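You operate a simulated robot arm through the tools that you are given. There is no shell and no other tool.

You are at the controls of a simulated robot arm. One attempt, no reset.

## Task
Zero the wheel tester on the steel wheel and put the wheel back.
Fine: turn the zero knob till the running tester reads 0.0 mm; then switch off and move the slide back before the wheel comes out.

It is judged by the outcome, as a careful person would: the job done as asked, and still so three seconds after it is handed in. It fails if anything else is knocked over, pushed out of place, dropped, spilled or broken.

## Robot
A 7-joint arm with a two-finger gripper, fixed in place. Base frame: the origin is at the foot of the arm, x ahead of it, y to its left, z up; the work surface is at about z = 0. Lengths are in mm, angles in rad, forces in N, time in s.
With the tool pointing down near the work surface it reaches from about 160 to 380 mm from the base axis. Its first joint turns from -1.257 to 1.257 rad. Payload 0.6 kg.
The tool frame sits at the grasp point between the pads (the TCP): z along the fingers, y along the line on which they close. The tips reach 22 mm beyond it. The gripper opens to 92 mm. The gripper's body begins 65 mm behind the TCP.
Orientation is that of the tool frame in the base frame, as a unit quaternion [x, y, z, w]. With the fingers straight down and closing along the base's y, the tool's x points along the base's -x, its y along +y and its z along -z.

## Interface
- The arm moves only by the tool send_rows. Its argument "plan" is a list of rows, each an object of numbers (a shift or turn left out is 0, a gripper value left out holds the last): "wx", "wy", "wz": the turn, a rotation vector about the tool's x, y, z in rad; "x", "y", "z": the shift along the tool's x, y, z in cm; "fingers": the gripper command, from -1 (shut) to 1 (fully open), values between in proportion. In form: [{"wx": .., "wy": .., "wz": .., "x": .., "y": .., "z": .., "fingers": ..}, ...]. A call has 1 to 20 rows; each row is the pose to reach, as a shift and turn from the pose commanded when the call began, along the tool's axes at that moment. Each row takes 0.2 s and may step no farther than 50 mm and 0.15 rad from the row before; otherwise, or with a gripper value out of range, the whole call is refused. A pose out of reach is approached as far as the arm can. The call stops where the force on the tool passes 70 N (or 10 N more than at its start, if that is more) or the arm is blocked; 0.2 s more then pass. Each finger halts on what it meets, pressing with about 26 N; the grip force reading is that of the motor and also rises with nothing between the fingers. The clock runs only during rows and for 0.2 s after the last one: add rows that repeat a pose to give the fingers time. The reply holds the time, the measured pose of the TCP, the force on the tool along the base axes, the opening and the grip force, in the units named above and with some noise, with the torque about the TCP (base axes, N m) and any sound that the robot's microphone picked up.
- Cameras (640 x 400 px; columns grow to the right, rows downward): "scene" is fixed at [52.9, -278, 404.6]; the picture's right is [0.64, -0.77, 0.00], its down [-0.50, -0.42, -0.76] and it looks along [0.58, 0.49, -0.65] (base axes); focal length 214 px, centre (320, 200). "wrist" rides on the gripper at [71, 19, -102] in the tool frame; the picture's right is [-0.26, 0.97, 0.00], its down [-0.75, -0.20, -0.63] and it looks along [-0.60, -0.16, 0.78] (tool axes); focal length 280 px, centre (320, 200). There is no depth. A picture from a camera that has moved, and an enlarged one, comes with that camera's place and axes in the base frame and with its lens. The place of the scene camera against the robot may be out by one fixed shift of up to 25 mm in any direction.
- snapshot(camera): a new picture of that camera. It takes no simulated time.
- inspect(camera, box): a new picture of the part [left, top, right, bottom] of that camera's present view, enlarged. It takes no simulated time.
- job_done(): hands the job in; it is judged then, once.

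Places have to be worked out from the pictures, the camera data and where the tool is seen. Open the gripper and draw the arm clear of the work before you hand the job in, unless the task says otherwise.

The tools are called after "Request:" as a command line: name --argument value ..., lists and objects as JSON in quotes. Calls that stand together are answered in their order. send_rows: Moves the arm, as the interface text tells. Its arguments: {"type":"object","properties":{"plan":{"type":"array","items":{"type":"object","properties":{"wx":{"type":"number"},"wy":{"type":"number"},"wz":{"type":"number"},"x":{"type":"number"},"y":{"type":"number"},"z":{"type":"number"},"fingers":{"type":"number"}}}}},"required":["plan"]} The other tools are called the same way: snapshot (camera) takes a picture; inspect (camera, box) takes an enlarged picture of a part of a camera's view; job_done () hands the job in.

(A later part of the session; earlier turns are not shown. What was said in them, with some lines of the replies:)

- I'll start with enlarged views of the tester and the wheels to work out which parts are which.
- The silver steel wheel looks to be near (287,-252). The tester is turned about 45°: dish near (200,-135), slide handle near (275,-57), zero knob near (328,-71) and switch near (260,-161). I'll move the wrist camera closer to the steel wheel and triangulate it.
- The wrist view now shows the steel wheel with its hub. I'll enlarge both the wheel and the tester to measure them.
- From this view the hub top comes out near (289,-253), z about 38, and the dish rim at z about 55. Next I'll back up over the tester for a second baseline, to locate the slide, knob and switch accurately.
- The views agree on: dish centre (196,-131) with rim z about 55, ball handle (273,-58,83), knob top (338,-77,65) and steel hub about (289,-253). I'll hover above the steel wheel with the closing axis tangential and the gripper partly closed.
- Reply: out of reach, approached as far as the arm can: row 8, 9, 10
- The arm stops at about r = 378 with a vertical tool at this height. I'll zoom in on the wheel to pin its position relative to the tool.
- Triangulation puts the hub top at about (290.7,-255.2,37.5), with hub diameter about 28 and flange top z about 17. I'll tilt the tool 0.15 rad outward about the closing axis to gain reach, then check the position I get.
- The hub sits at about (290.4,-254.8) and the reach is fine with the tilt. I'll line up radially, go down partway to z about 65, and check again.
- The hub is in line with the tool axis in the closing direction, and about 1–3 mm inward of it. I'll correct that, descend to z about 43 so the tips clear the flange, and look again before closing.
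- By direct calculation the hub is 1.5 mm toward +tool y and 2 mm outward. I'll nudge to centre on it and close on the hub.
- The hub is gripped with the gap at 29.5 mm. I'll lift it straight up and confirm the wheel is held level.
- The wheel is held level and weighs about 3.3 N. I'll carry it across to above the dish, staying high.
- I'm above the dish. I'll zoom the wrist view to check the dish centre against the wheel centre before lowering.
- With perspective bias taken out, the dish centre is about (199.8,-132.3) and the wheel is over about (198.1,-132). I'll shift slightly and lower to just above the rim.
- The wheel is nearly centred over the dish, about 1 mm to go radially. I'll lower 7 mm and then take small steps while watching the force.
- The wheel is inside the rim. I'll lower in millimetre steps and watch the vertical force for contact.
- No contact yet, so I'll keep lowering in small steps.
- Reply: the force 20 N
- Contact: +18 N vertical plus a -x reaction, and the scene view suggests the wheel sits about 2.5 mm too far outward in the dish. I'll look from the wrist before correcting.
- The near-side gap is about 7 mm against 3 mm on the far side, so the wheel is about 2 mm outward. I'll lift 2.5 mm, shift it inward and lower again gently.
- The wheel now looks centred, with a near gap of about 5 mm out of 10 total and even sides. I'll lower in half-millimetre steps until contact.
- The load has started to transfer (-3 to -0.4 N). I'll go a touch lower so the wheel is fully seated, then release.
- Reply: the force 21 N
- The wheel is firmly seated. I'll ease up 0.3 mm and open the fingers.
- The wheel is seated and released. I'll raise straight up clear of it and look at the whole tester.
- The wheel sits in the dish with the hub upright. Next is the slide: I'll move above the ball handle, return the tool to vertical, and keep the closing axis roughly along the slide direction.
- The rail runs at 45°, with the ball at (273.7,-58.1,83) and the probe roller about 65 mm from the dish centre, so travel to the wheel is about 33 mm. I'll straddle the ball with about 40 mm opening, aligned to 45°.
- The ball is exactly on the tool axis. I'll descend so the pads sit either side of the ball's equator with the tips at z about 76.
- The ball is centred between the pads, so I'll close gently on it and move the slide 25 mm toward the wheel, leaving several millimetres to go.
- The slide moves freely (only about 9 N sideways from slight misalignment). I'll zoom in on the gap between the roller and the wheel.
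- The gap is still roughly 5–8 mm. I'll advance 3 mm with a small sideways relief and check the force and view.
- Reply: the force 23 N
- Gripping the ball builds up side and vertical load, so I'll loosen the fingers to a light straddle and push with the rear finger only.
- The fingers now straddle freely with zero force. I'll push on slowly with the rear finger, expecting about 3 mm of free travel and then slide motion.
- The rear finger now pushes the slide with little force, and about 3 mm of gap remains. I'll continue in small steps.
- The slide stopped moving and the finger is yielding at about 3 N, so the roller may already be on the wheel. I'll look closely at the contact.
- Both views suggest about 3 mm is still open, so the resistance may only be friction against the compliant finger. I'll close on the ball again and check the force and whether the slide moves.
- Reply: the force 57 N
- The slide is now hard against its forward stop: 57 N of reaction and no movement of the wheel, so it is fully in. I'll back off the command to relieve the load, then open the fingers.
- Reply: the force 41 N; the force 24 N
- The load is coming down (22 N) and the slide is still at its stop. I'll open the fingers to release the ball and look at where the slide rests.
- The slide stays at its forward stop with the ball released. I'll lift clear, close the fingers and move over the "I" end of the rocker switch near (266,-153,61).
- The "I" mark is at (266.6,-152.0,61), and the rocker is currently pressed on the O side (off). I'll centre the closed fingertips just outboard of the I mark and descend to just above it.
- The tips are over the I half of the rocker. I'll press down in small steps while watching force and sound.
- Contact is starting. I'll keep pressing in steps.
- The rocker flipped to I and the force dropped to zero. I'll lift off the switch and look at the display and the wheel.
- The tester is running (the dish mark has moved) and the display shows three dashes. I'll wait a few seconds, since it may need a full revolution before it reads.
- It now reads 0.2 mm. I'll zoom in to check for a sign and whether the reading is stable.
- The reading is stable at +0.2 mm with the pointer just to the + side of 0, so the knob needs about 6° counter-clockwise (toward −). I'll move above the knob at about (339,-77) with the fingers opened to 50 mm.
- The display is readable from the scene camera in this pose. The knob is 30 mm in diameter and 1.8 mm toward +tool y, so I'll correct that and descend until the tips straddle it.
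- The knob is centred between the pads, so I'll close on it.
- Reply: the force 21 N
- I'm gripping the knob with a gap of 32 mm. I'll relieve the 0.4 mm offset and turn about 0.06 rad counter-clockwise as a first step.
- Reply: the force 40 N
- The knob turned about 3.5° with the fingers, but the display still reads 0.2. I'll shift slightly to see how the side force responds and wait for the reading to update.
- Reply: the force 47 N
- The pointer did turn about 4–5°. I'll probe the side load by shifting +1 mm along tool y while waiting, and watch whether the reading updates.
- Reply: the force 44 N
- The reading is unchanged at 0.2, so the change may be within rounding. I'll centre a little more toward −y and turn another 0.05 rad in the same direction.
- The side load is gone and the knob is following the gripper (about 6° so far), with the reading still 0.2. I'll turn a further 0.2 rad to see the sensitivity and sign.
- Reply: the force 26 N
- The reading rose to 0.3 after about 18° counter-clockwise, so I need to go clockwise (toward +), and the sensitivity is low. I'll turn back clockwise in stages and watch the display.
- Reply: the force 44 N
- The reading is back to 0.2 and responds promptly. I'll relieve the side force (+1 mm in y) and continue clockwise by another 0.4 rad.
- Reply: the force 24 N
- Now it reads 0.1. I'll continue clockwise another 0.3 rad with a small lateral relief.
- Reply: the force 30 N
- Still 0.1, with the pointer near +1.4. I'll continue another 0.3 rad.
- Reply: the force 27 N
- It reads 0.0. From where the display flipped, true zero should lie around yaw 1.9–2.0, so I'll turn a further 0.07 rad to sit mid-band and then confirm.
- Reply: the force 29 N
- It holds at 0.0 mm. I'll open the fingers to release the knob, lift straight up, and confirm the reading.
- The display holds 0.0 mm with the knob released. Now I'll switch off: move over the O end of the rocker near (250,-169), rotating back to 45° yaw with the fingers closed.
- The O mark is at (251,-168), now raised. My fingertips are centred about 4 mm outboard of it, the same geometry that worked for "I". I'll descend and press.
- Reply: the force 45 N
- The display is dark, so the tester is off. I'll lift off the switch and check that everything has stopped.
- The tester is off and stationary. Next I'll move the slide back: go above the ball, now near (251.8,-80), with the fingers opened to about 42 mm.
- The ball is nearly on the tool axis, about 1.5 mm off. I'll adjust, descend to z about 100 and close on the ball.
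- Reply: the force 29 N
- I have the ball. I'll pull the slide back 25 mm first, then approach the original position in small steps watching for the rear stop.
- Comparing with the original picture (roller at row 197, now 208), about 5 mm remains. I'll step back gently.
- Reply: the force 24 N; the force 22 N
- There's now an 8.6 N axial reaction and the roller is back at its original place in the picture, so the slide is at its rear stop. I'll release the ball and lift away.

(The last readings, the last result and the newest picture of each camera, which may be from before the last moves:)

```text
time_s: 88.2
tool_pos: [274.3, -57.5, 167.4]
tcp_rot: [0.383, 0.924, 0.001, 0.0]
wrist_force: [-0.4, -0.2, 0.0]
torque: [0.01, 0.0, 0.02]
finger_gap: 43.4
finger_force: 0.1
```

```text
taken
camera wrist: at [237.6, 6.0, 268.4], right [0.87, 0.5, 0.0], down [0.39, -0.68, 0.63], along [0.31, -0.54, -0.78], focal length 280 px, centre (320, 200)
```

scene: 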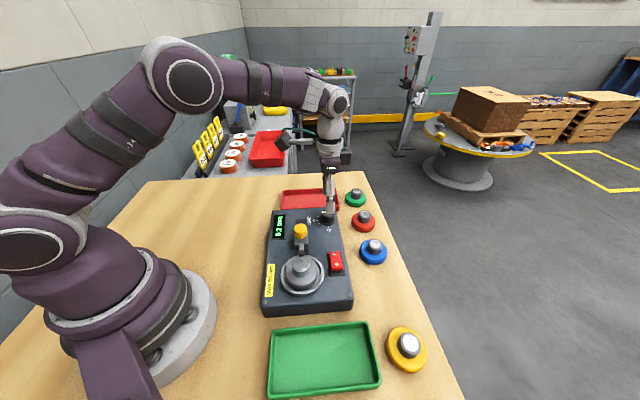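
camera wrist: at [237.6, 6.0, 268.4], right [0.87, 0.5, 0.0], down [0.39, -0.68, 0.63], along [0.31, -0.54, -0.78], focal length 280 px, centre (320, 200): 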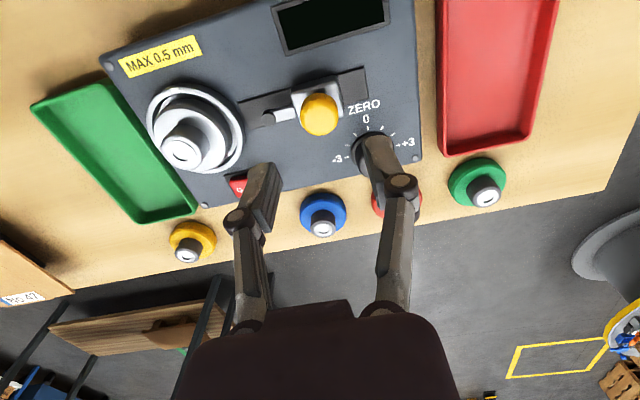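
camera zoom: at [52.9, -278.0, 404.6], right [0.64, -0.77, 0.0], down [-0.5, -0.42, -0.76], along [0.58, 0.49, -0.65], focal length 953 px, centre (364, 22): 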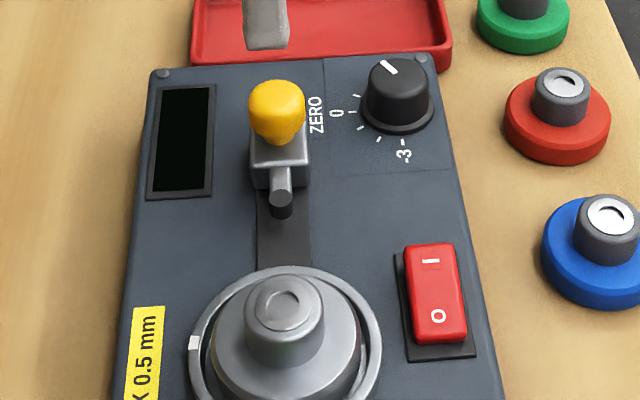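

The slide is back where it started and the switch is at O. Next I'll go back above the wheel with the fingers opened to about 62 mm and restore the 0.72 yaw used at pickup.

Request:
send_rows --plan '[{"x": 0.05, "y": -1.5, "wz": -0.01, "fingers": 0.35}, {"x": 0.12, "y": -3.5, "wz": -0.02}, {"x": 0.2, "y": -6, "wz": -0.035}, {"x": 0.28, "y": -8.5, "wz": -0.05}, {"x": 0.375, "y": -10.63, "wz": -0.064}, {"x": 0.375, "y": -10.63, "wz": -0.064}, {"x": 0.375, "y": -10.63, "wz": -0.064}]'

Request:
send_rows --plan '[{"wy": -0.05}, {"wy": -0.1}, {"wy": -0.15}, {"wy": -0.15}, {"wy": -0.15}]'

Request:
snapshot --camera "wrist"

Request:
inspect --camera "scene" --box '[260, 215, 350, 305]'

```text
time_s: 89.8
tool_pos: [196.0, -131.0, 166.7]
tcp_rot: [0.354, 0.935, 0.001, 0.0]
wrist_force: [0.1, -0.1, -0.4]
torque: [-0.01, -0.02, 0.01]
finger_gap: 62.3
finger_force: 0.0
```

```text
time_s: 91.0
tool_pos: [195.4, -130.6, 166.8]
tcp_rot: [0.353, 0.933, -0.026, 0.07]
wrist_force: [0.6, 0.1, 0.2]
torque: [0.01, 0.02, -0.02]
finger_gap: 62.2
finger_force: 0.0
```

```text
taken
camera wrist: at [144.1, -59.6, 255.6], right [0.83, 0.55, 0.04], down [0.35, -0.58, 0.73], along [0.43, -0.6, -0.68], focal length 280 px, centre (320, 200)
```

wrist: 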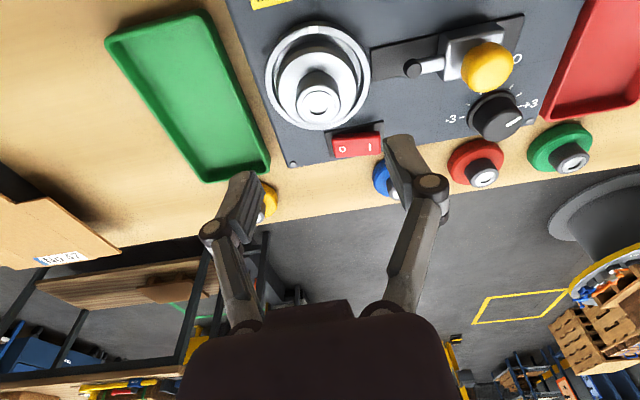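

```text
4.44 times, centred on (305, 260) of scene
camera zoom: at [52.9, -278.0, 404.6], right [0.64, -0.77, 0.0], down [-0.5, -0.42, -0.76], along [0.58, 0.49, -0.65], focal length 953 px, centre (387, -67)
```

zoom: 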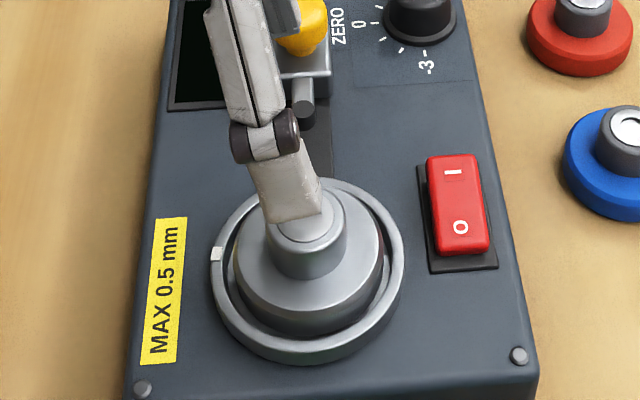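

Request:
inspect --camera "wrist" --box '[260, 10, 380, 140]'

```text
3.08 times, centred on (320, 75) of wrist
camera zoom: at [144.1, -59.6, 255.6], right [0.83, 0.55, 0.04], down [0.35, -0.58, 0.73], along [0.43, -0.6, -0.68], focal length 863 px, centre (320, 585)
```

zoom: 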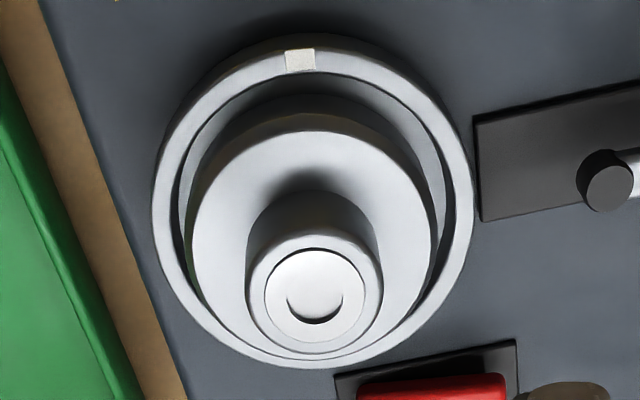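

The wheel sits at about (198.9,-131.8), so I'll shift 1.2 mm radially and 1 mm tangentially. Then I'll descend part way and check before going to grip height.

Request:
send_rows --plan '[{"x": -0.119, "y": 0.1, "z": 0.018}, {"x": 0.1, "y": 0.1, "z": 1.45}, {"x": 0.3, "y": 0.1, "z": 2.8}, {"x": 0.5, "y": 0.1, "z": 4.15}, {"x": 0.65, "y": 0.1, "z": 5.13}, {"x": 0.73, "y": 0.1, "z": 5.63}, {"x": 0.73, "y": 0.1, "z": 5.63}]'

Request:
snapshot --camera "wrist"

```text
time_s: 92.6
tool_pos: [196.4, -129.6, 110.0]
tcp_rot: [0.352, 0.933, -0.027, 0.07]
wrist_force: [-1.0, 0.7, -0.6]
torque: [-0.01, 0.01, 0.02]
finger_gap: 62.1
finger_force: 0.0
```

```text
taken
camera wrist: at [145.2, -58.9, 199.5], right [0.83, 0.55, 0.04], down [0.35, -0.58, 0.73], along [0.43, -0.59, -0.68], focal length 280 px, centre (320, 200)
```

wrist: 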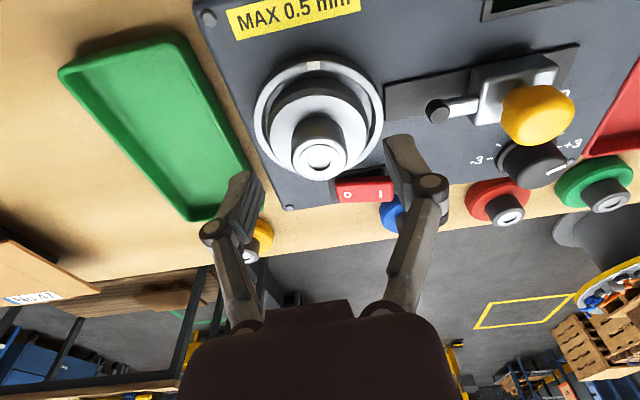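

The hub is on the tool axis. I'll descend the last 16 mm to grip height.

Request:
send_rows --plan '[{"x": 0.075, "z": 0.494}, {"x": 0.149, "z": 0.989}, {"x": 0.2, "z": 1.335}, {"x": 0.239, "z": 1.582}, {"x": 0.239, "z": 1.582}]'

Request:
snapshot --camera "wrist"

Request:
inspect --camera "scene" --box '[270, 230, 340, 300]'

```text
time_s: 93.8
tool_pos: [198.1, -131.4, 94.0]
tcp_rot: [0.352, 0.933, -0.026, 0.071]
wrist_force: [-0.3, -0.3, -0.9]
torque: [0.0, -0.03, -0.02]
finger_gap: 62.0
finger_force: 0.1
```

```text
taken
camera wrist: at [146.6, -60.2, 183.6], right [0.83, 0.55, 0.04], down [0.35, -0.58, 0.73], along [0.43, -0.59, -0.68], focal length 280 px, centre (320, 200)
```

wrist: 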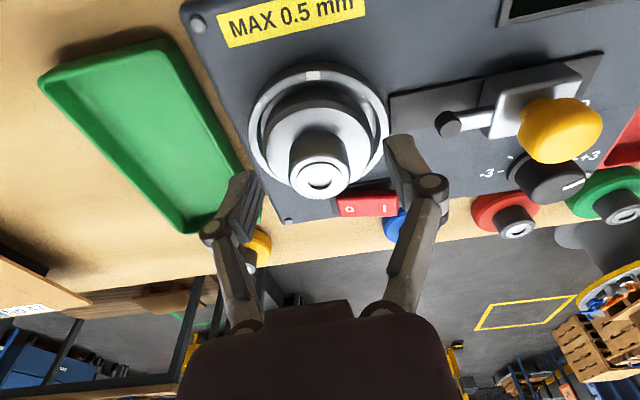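

```text
5.71 times, centred on (305, 265) of scene
camera zoom: at [52.9, -278.0, 404.6], right [0.64, -0.77, 0.0], down [-0.5, -0.42, -0.76], along [0.58, 0.49, -0.65], focal length 1226 px, centre (406, -171)
```

zoom: 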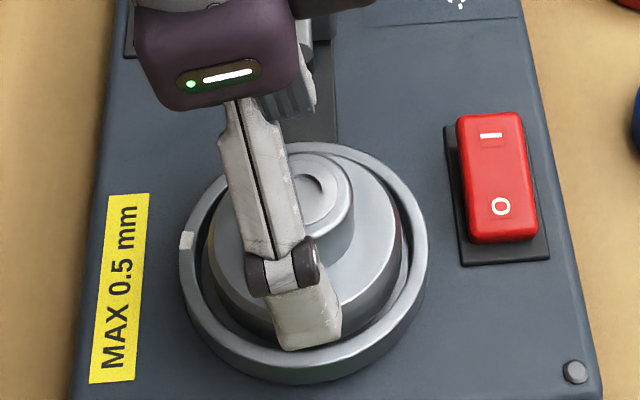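

The view matches the original pickup geometry. I'll close on the hub.

Request:
send_rows --plan '[{"z": 0, "fingers": 0}, {"z": 0, "fingers": -0.4}, {"z": 0, "fingers": -1}, {"z": 0}, {"z": 0}]'

Request:
inspect --camera "wrist" --box '[240, 60, 400, 220]'

```text
time_s: 95.0
tool_pos: [198.3, -130.0, 93.9]
tcp_rot: [0.353, 0.933, -0.027, 0.069]
wrist_force: [-2.0, -0.9, 3.8]
torque: [-0.05, 0.06, 0.0]
finger_gap: 29.8
finger_force: 26.4
```

```text
2.50 times, centred on (320, 140) of wrist
camera zoom: at [146.6, -60.2, 183.7], right [0.83, 0.55, 0.04], down [0.35, -0.58, 0.73], along [0.43, -0.6, -0.68], focal length 701 px, centre (320, 350)
```

zoom: 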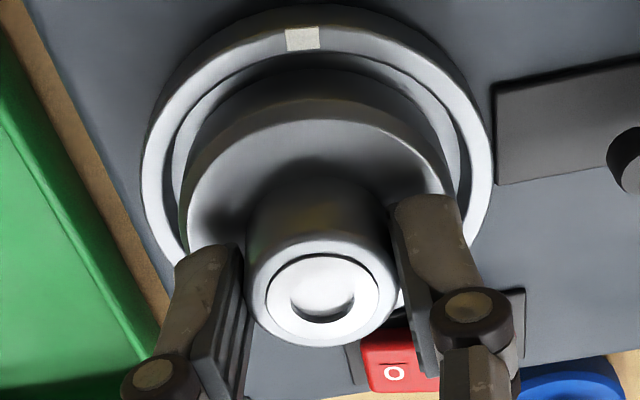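

The hub is gripped. I'll lift the wheel straight up out of the dish by 60 mm.

Request:
send_rows --plan '[{"x": -0.075, "z": -0.494}, {"x": -0.224, "z": -1.483}, {"x": -0.448, "z": -2.966}, {"x": -0.672, "z": -4.45}, {"x": -0.896, "z": -5.933}, {"x": -0.896, "z": -5.933}]'

Request:
snapshot --camera "scene"

```text
time_s: 96.4
tool_pos: [198.2, -128.7, 154.1]
tcp_rot: [0.353, 0.933, -0.026, 0.07]
wrist_force: [0.5, 0.4, -2.2]
torque: [0.03, 0.0, -0.01]
finger_gap: 29.5
finger_force: 26.2
```

```text
taken
```

scene: 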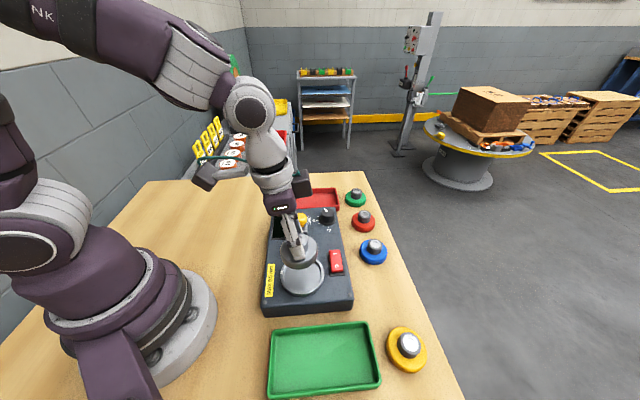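

The wheel is lifted cleanly. I'll carry it back above its original spot.

Request:
send_rows --plan '[{"x": -1.2, "y": -0.26, "z": 0.18}, {"x": -3.7, "y": -0.79, "z": 0.56}, {"x": -6.2, "y": -1.32, "z": 0.94}, {"x": -8.7, "y": -1.85, "z": 1.31}, {"x": -11.2, "y": -2.38, "z": 1.69}, {"x": -13.7, "y": -2.92, "z": 2.07}, {"x": -14.88, "y": -3.17, "z": 2.25}, {"x": -14.88, "y": -3.17, "z": 2.25}, {"x": -14.88, "y": -3.17, "z": 2.25}]'

Request:
snapshot --camera "wrist"

Request:
inspect --camera "scene" --box '[340, 210, 450, 320]'

```text
time_s: 98.4
tool_pos: [288.8, -254.5, 153.3]
tcp_rot: [0.352, 0.933, -0.027, 0.07]
wrist_force: [0.5, 0.5, -3.6]
torque: [0.01, 0.02, -0.03]
finger_gap: 29.2
finger_force: 25.6
```

```text
taken
camera wrist: at [237.8, -184.0, 241.9], right [0.83, 0.55, 0.04], down [0.35, -0.58, 0.73], along [0.43, -0.59, -0.68], focal length 280 px, centre (320, 200)
```

wrist: 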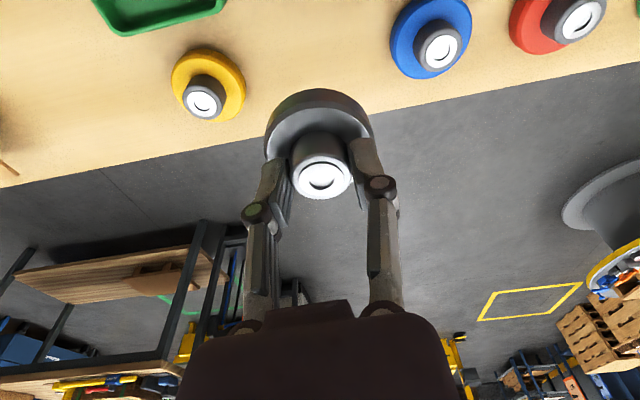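

```text
3.64 times, centred on (395, 265) of scene
camera zoom: at [52.9, -278.0, 404.6], right [0.64, -0.77, 0.0], down [-0.5, -0.42, -0.76], along [0.58, 0.49, -0.65], focal length 780 px, centre (47, -36)
```

zoom: 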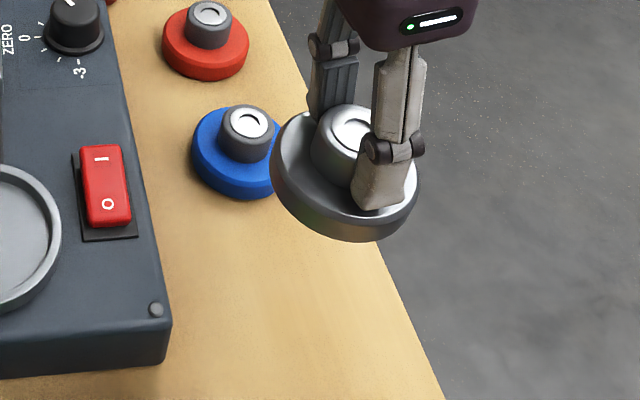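

The pose matches the pickup view, judging by the neighbouring yellow and blue wheels. I'll lower to a few millimetres above the table.

Request:
send_rows --plan '[{"x": 0.224, "z": 1.483}, {"x": 0.523, "z": 3.461}, {"x": 0.822, "z": 5.438}, {"x": 1.12, "z": 7.416}, {"x": 1.345, "z": 8.9}, {"x": 1.494, "z": 9.888}, {"x": 1.554, "z": 10.283}, {"x": 1.554, "z": 10.283}]'

Request:
snapshot --camera "wrist"

Request:
inspect --camera "scene" --box '[350, 260, 430, 320]'

```text
time_s: 100.2
tool_pos: [289.5, -252.5, 49.5]
tcp_rot: [0.353, 0.933, -0.027, 0.07]
wrist_force: [0.1, 0.3, -3.2]
torque: [0.02, -0.01, 0.01]
finger_gap: 29.5
finger_force: 25.8
```

```text
taken
camera wrist: at [238.9, -183.0, 138.8], right [0.83, 0.55, 0.04], down [0.35, -0.58, 0.73], along [0.43, -0.59, -0.68], focal length 280 px, centre (320, 200)
```

wrist: 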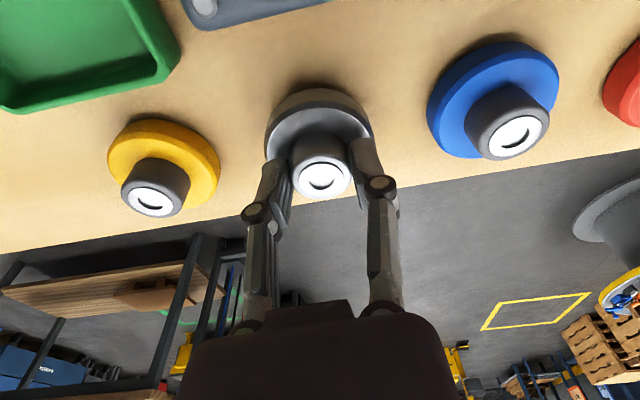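

```text
6.67 times, centred on (390, 290) of scene
camera zoom: at [52.9, -278.0, 404.6], right [0.64, -0.77, 0.0], down [-0.5, -0.42, -0.76], along [0.58, 0.49, -0.65], focal length 1430 px, centre (-147, -400)
```

zoom: 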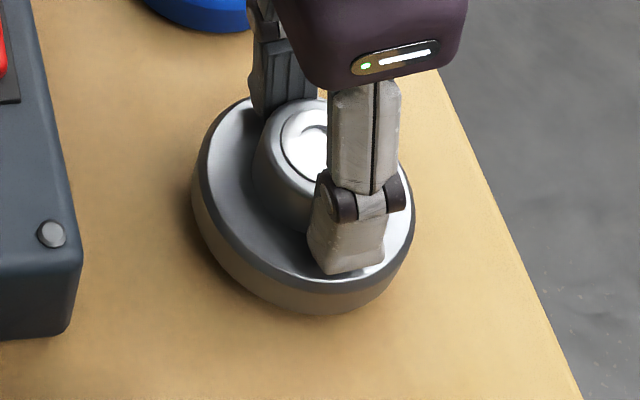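

The wheel outline nearly coincides with the original picture (left and right edges within about 2 px). I'll lower the last few millimetres in small steps.

Request:
send_rows --plan '[{"x": 0.022, "z": 0.148}, {"x": 0.045, "z": 0.297}, {"x": 0.045, "z": 0.297}]'

Request:
send_rows --plan '[{"x": 0.012, "z": 0.08}, {"x": 0.018, "z": 0.12}, {"x": 0.018, "z": 0.12}]'

```text
time_s: 101.0
tool_pos: [290.2, -253.2, 45.4]
tcp_rot: [0.352, 0.933, -0.027, 0.071]
wrist_force: [-0.8, 0.3, -2.8]
torque: [0.03, 0.01, 0.0]
finger_gap: 29.7
finger_force: 25.9
```

```text
time_s: 101.8
tool_pos: [291.4, -253.9, 46.2]
tcp_rot: [0.352, 0.933, -0.027, 0.07]
wrist_force: [0.9, 0.1, -3.7]
torque: [0.03, -0.01, 0.02]
finger_gap: 29.5
finger_force: 26.4
```

Request:
send_rows --plan '[{"x": 0.009, "z": 0.06}, {"x": 0.012, "z": 0.08}, {"x": 0.012, "z": 0.08}]'

Request:
inspect --camera "scene" --box '[350, 260, 430, 320]'

```text
time_s: 102.6
tool_pos: [290.3, -255.4, 45.5]
tcp_rot: [0.352, 0.933, -0.026, 0.071]
wrist_force: [-0.9, -0.1, -3.5]
torque: [0.03, -0.01, 0.02]
finger_gap: 29.8
finger_force: 25.6
```

```text
6.67 times, centred on (390, 290) of scene
camera zoom: at [52.9, -278.0, 404.6], right [0.64, -0.77, 0.0], down [-0.5, -0.42, -0.76], along [0.58, 0.49, -0.65], focal length 1430 px, centre (-147, -400)
```

zoom: 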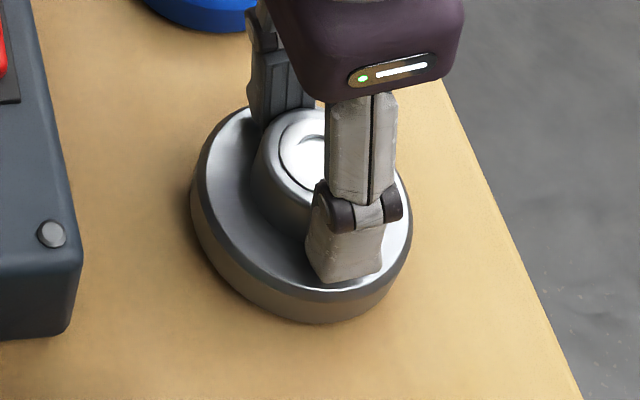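

About 1–2 mm is still left. I'll continue in finer steps.

Request:
send_rows --plan '[{"x": 0.009, "z": 0.06}, {"x": 0.012, "z": 0.08}, {"x": 0.012, "z": 0.08}]'

```text
time_s: 103.4
tool_pos: [290.2, -254.7, 44.5]
tcp_rot: [0.352, 0.933, -0.026, 0.07]
wrist_force: [-0.4, -0.2, -2.8]
torque: [-0.01, 0.01, 0.01]
finger_gap: 29.3
finger_force: 26.2
```

Request:
send_rows --plan '[{"x": 0.009, "z": 0.06}, {"x": 0.009, "z": 0.06}, {"x": 0.009, "z": 0.06}]'

```text
time_s: 104.2
tool_pos: [289.1, -252.8, 45.2]
tcp_rot: [0.354, 0.932, -0.027, 0.07]
wrist_force: [-0.5, -0.2, -3.3]
torque: [-0.01, 0.06, 0.02]
finger_gap: 29.6
finger_force: 26.2
```

Request:
send_rows --plan '[{"x": 0.009, "z": 0.06}, {"x": 0.009, "z": 0.06}, {"x": 0.009, "z": 0.06}]'

Request:
inspect --camera "scene" --box '[350, 260, 430, 320]'

```text
time_s: 105.0
tool_pos: [288.6, -254.6, 42.3]
tcp_rot: [0.353, 0.933, -0.027, 0.07]
wrist_force: [0.1, 0.1, -2.5]
torque: [0.02, 0.01, 0.0]
finger_gap: 29.6
finger_force: 25.3
```

```text
6.67 times, centred on (390, 290) of scene
camera zoom: at [52.9, -278.0, 404.6], right [0.64, -0.77, 0.0], down [-0.5, -0.42, -0.76], along [0.58, 0.49, -0.65], focal length 1430 px, centre (-147, -400)
```

zoom: 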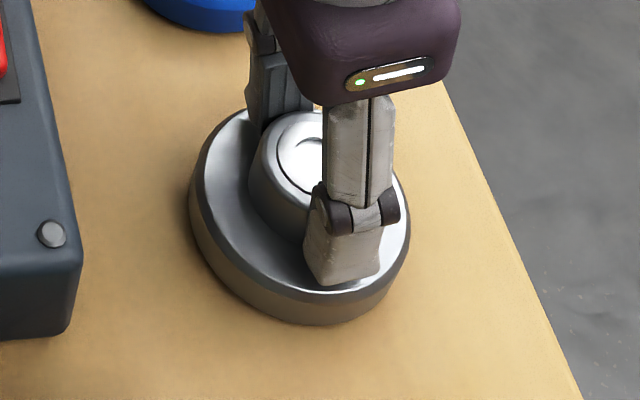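

Request:
send_rows --plan '[{"x": 0.009, "z": 0.06}, {"x": 0.009, "z": 0.06}, {"x": 0.009, "z": 0.06}]'

```text
time_s: 105.8
tool_pos: [291.1, -253.6, 44.1]
tcp_rot: [0.353, 0.933, -0.026, 0.069]
wrist_force: [-1.3, -0.2, 1.3]
torque: [0.05, -0.05, 0.01]
finger_gap: 29.4
finger_force: 25.9
```

The vertical force went from -3 to +1.3 N, so the wheel is resting on the table. I'll open the fingers.

Request:
send_rows --plan '[{"z": 0}, {"z": 0, "fingers": -0.2}, {"z": 0, "fingers": 0.2}, {"z": 0, "fingers": 0.35}, {"z": 0}]'

Request:
inspect --camera "scene" --box '[350, 260, 430, 320]'

Request:
snapshot --camera "wrist"

```text
time_s: 107.0
tool_pos: [290.1, -254.6, 43.2]
tcp_rot: [0.353, 0.933, -0.026, 0.07]
wrist_force: [-0.9, -0.6, 0.1]
torque: [-0.02, 0.0, 0.02]
finger_gap: 62.2
finger_force: 0.0
```

```text
6.67 times, centred on (390, 290) of scene
camera zoom: at [52.9, -278.0, 404.6], right [0.64, -0.77, 0.0], down [-0.5, -0.42, -0.76], along [0.58, 0.49, -0.65], focal length 1430 px, centre (-147, -400)
```

zoom: 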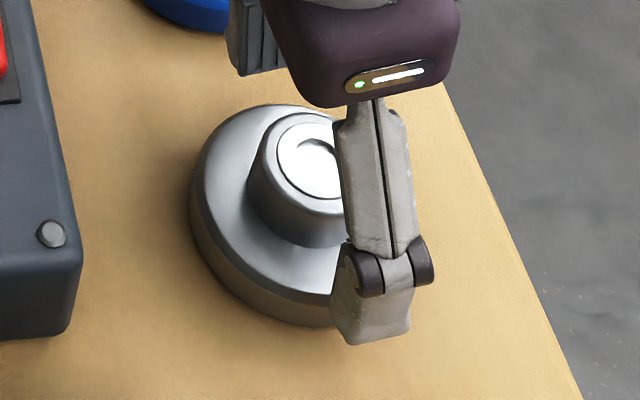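

```text
taken
camera wrist: at [238.5, -183.3, 132.6], right [0.83, 0.55, 0.04], down [0.35, -0.58, 0.73], along [0.43, -0.6, -0.68], focal length 280 px, centre (320, 200)
```

wrist: 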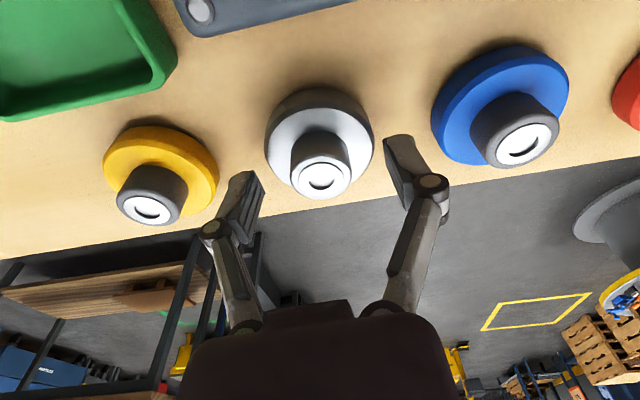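

The wheel is released on the table. I'll lift straight up, then draw the arm back clear.

Request:
send_rows --plan '[{"x": -0.149, "z": -0.989}, {"x": -0.374, "z": -2.472}, {"x": -0.747, "z": -4.944}, {"x": -1.12, "z": -7.417}, {"x": -1.494, "z": -9.888}, {"x": -1.793, "z": -11.866}, {"x": -1.793, "z": -11.866}]'

Request:
inspect --camera "scene" --box '[350, 260, 430, 320]'

```text
time_s: 108.6
tool_pos: [287.8, -252.7, 165.0]
tcp_rot: [0.352, 0.933, -0.027, 0.071]
wrist_force: [0.1, -0.3, -0.1]
torque: [0.02, 0.01, 0.0]
finger_gap: 62.2
finger_force: 0.0
```

```text
6.67 times, centred on (390, 290) of scene
camera zoom: at [52.9, -278.0, 404.6], right [0.64, -0.77, 0.0], down [-0.5, -0.42, -0.76], along [0.58, 0.49, -0.65], focal length 1430 px, centre (-147, -400)
```

zoom: 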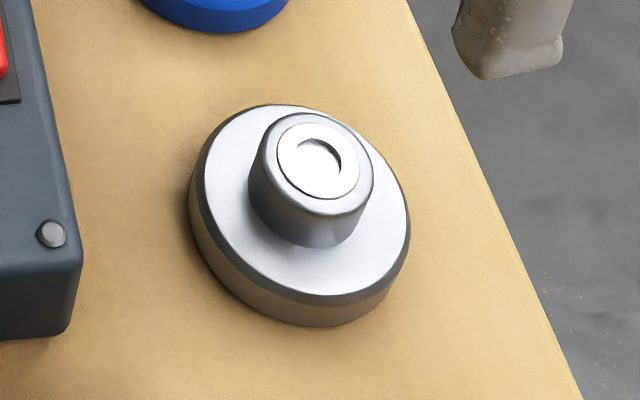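

The wheel sits within about half a millimetre of its original place. I'll retract the arm up and back to near the start pose with the gripper open, then do a final check.

Request:
send_rows --plan '[{"x": 1.5, "y": 0.7, "z": -2.0, "wy": 0.02}, {"x": 3.5, "y": 1.6, "z": -4.0, "wy": 0.04}, {"x": 5.5, "y": 2.5, "z": -6.0, "wy": 0.06}, {"x": 7.5, "y": 3.4, "z": -8.0, "wy": 0.08}, {"x": 9.5, "y": 4.3, "z": -10.0, "wy": 0.1}, {"x": 11.5, "y": 5.2, "z": -12.0, "wy": 0.12}, {"x": 13.7, "y": 6.1, "z": -14.0, "wy": 0.14}, {"x": 15.8, "y": 7.1, "z": -16.0, "wy": 0.15}, {"x": 15.8, "y": 7.1, "z": -16.0, "wy": 0.15, "fingers": 1}, {"x": 15.8, "y": 7.1, "z": -16.0, "wy": 0.15}, {"x": 15.8, "y": 7.1, "z": -16.0, "wy": 0.15}]'

Request:
snapshot --camera "scene"

Request:
snapshot --camera "wrist"

Request:
inspect --camera "scene" --box '[250, 180, 370, 320]'

```text
time_s: 111.0
tool_pos: [200.1, -80.2, 296.4]
tcp_rot: [0.353, 0.935, -0.001, 0.001]
wrist_force: [-0.4, 0.1, 0.2]
torque: [0.01, -0.01, -0.03]
finger_gap: 92.2
finger_force: 0.0
```

```text
taken
```

scene: 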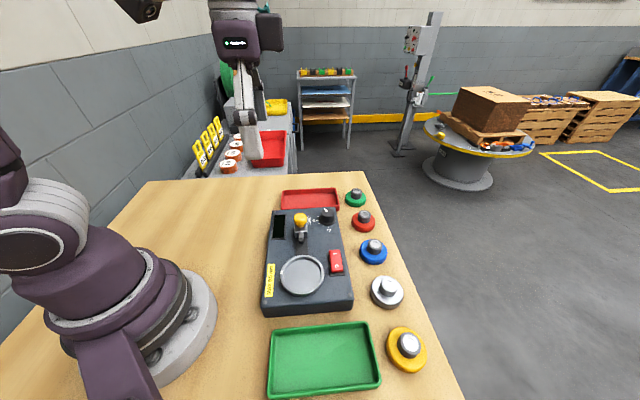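

```text
taken
camera wrist: at [159.6, -19.1, 397.7], right [0.83, 0.55, 0.0], down [0.43, -0.65, 0.63], along [0.34, -0.52, -0.78], focal length 280 px, centre (320, 200)
```

wrist: 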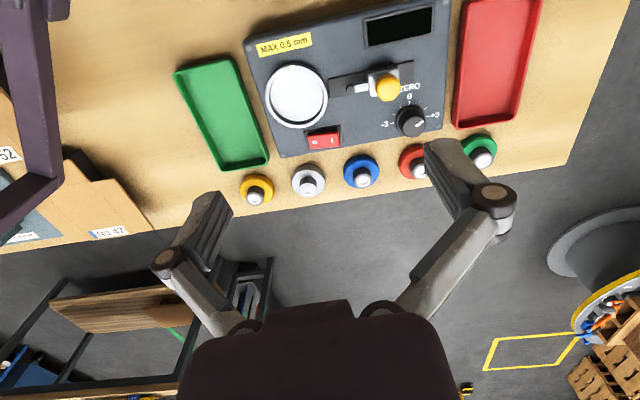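

```text
2.86 times, centred on (310, 250) of scene
camera zoom: at [52.9, -278.0, 404.6], right [0.64, -0.77, 0.0], down [-0.5, -0.42, -0.76], along [0.58, 0.49, -0.65], focal length 613 px, centre (349, 57)
```

zoom: 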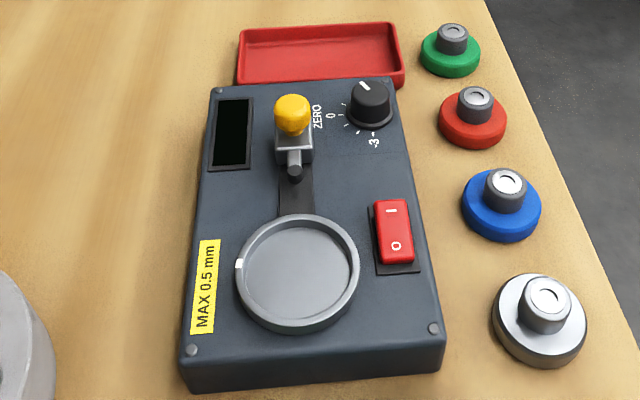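

The final pictures show the tester off, the slide at its rear stop and the dish empty. The knob is where the display read 0.0 mm, and the steel wheel is back on its spot with nothing else disturbed. The gripper is open and the arm is clear, so I'm handing the job in.

Request:
job_done

```text
The job is handed in.
```

The wheel tester is zeroed on the steel wheel: it read 0.0 mm while running, and still did after I let go of the knob. Before zeroing it read +0.2 mm.

- **Tester:** I switched it off, then moved the slide back to its rear stop before taking the wheel out.
- **Steel wheel:** It is back on the table within about half a millimetre of where it started, judging from the scene camera.
- **Everything else:** The other wheels, the trays and the tester look undisturbed in the final pictures. The gripper is open and the arm is clear.

I pushed harder than needed twice. Seating the slide against its forward stop reached about 57 N, and pressing the switch off reached about 41 N. Neither moved the tester.
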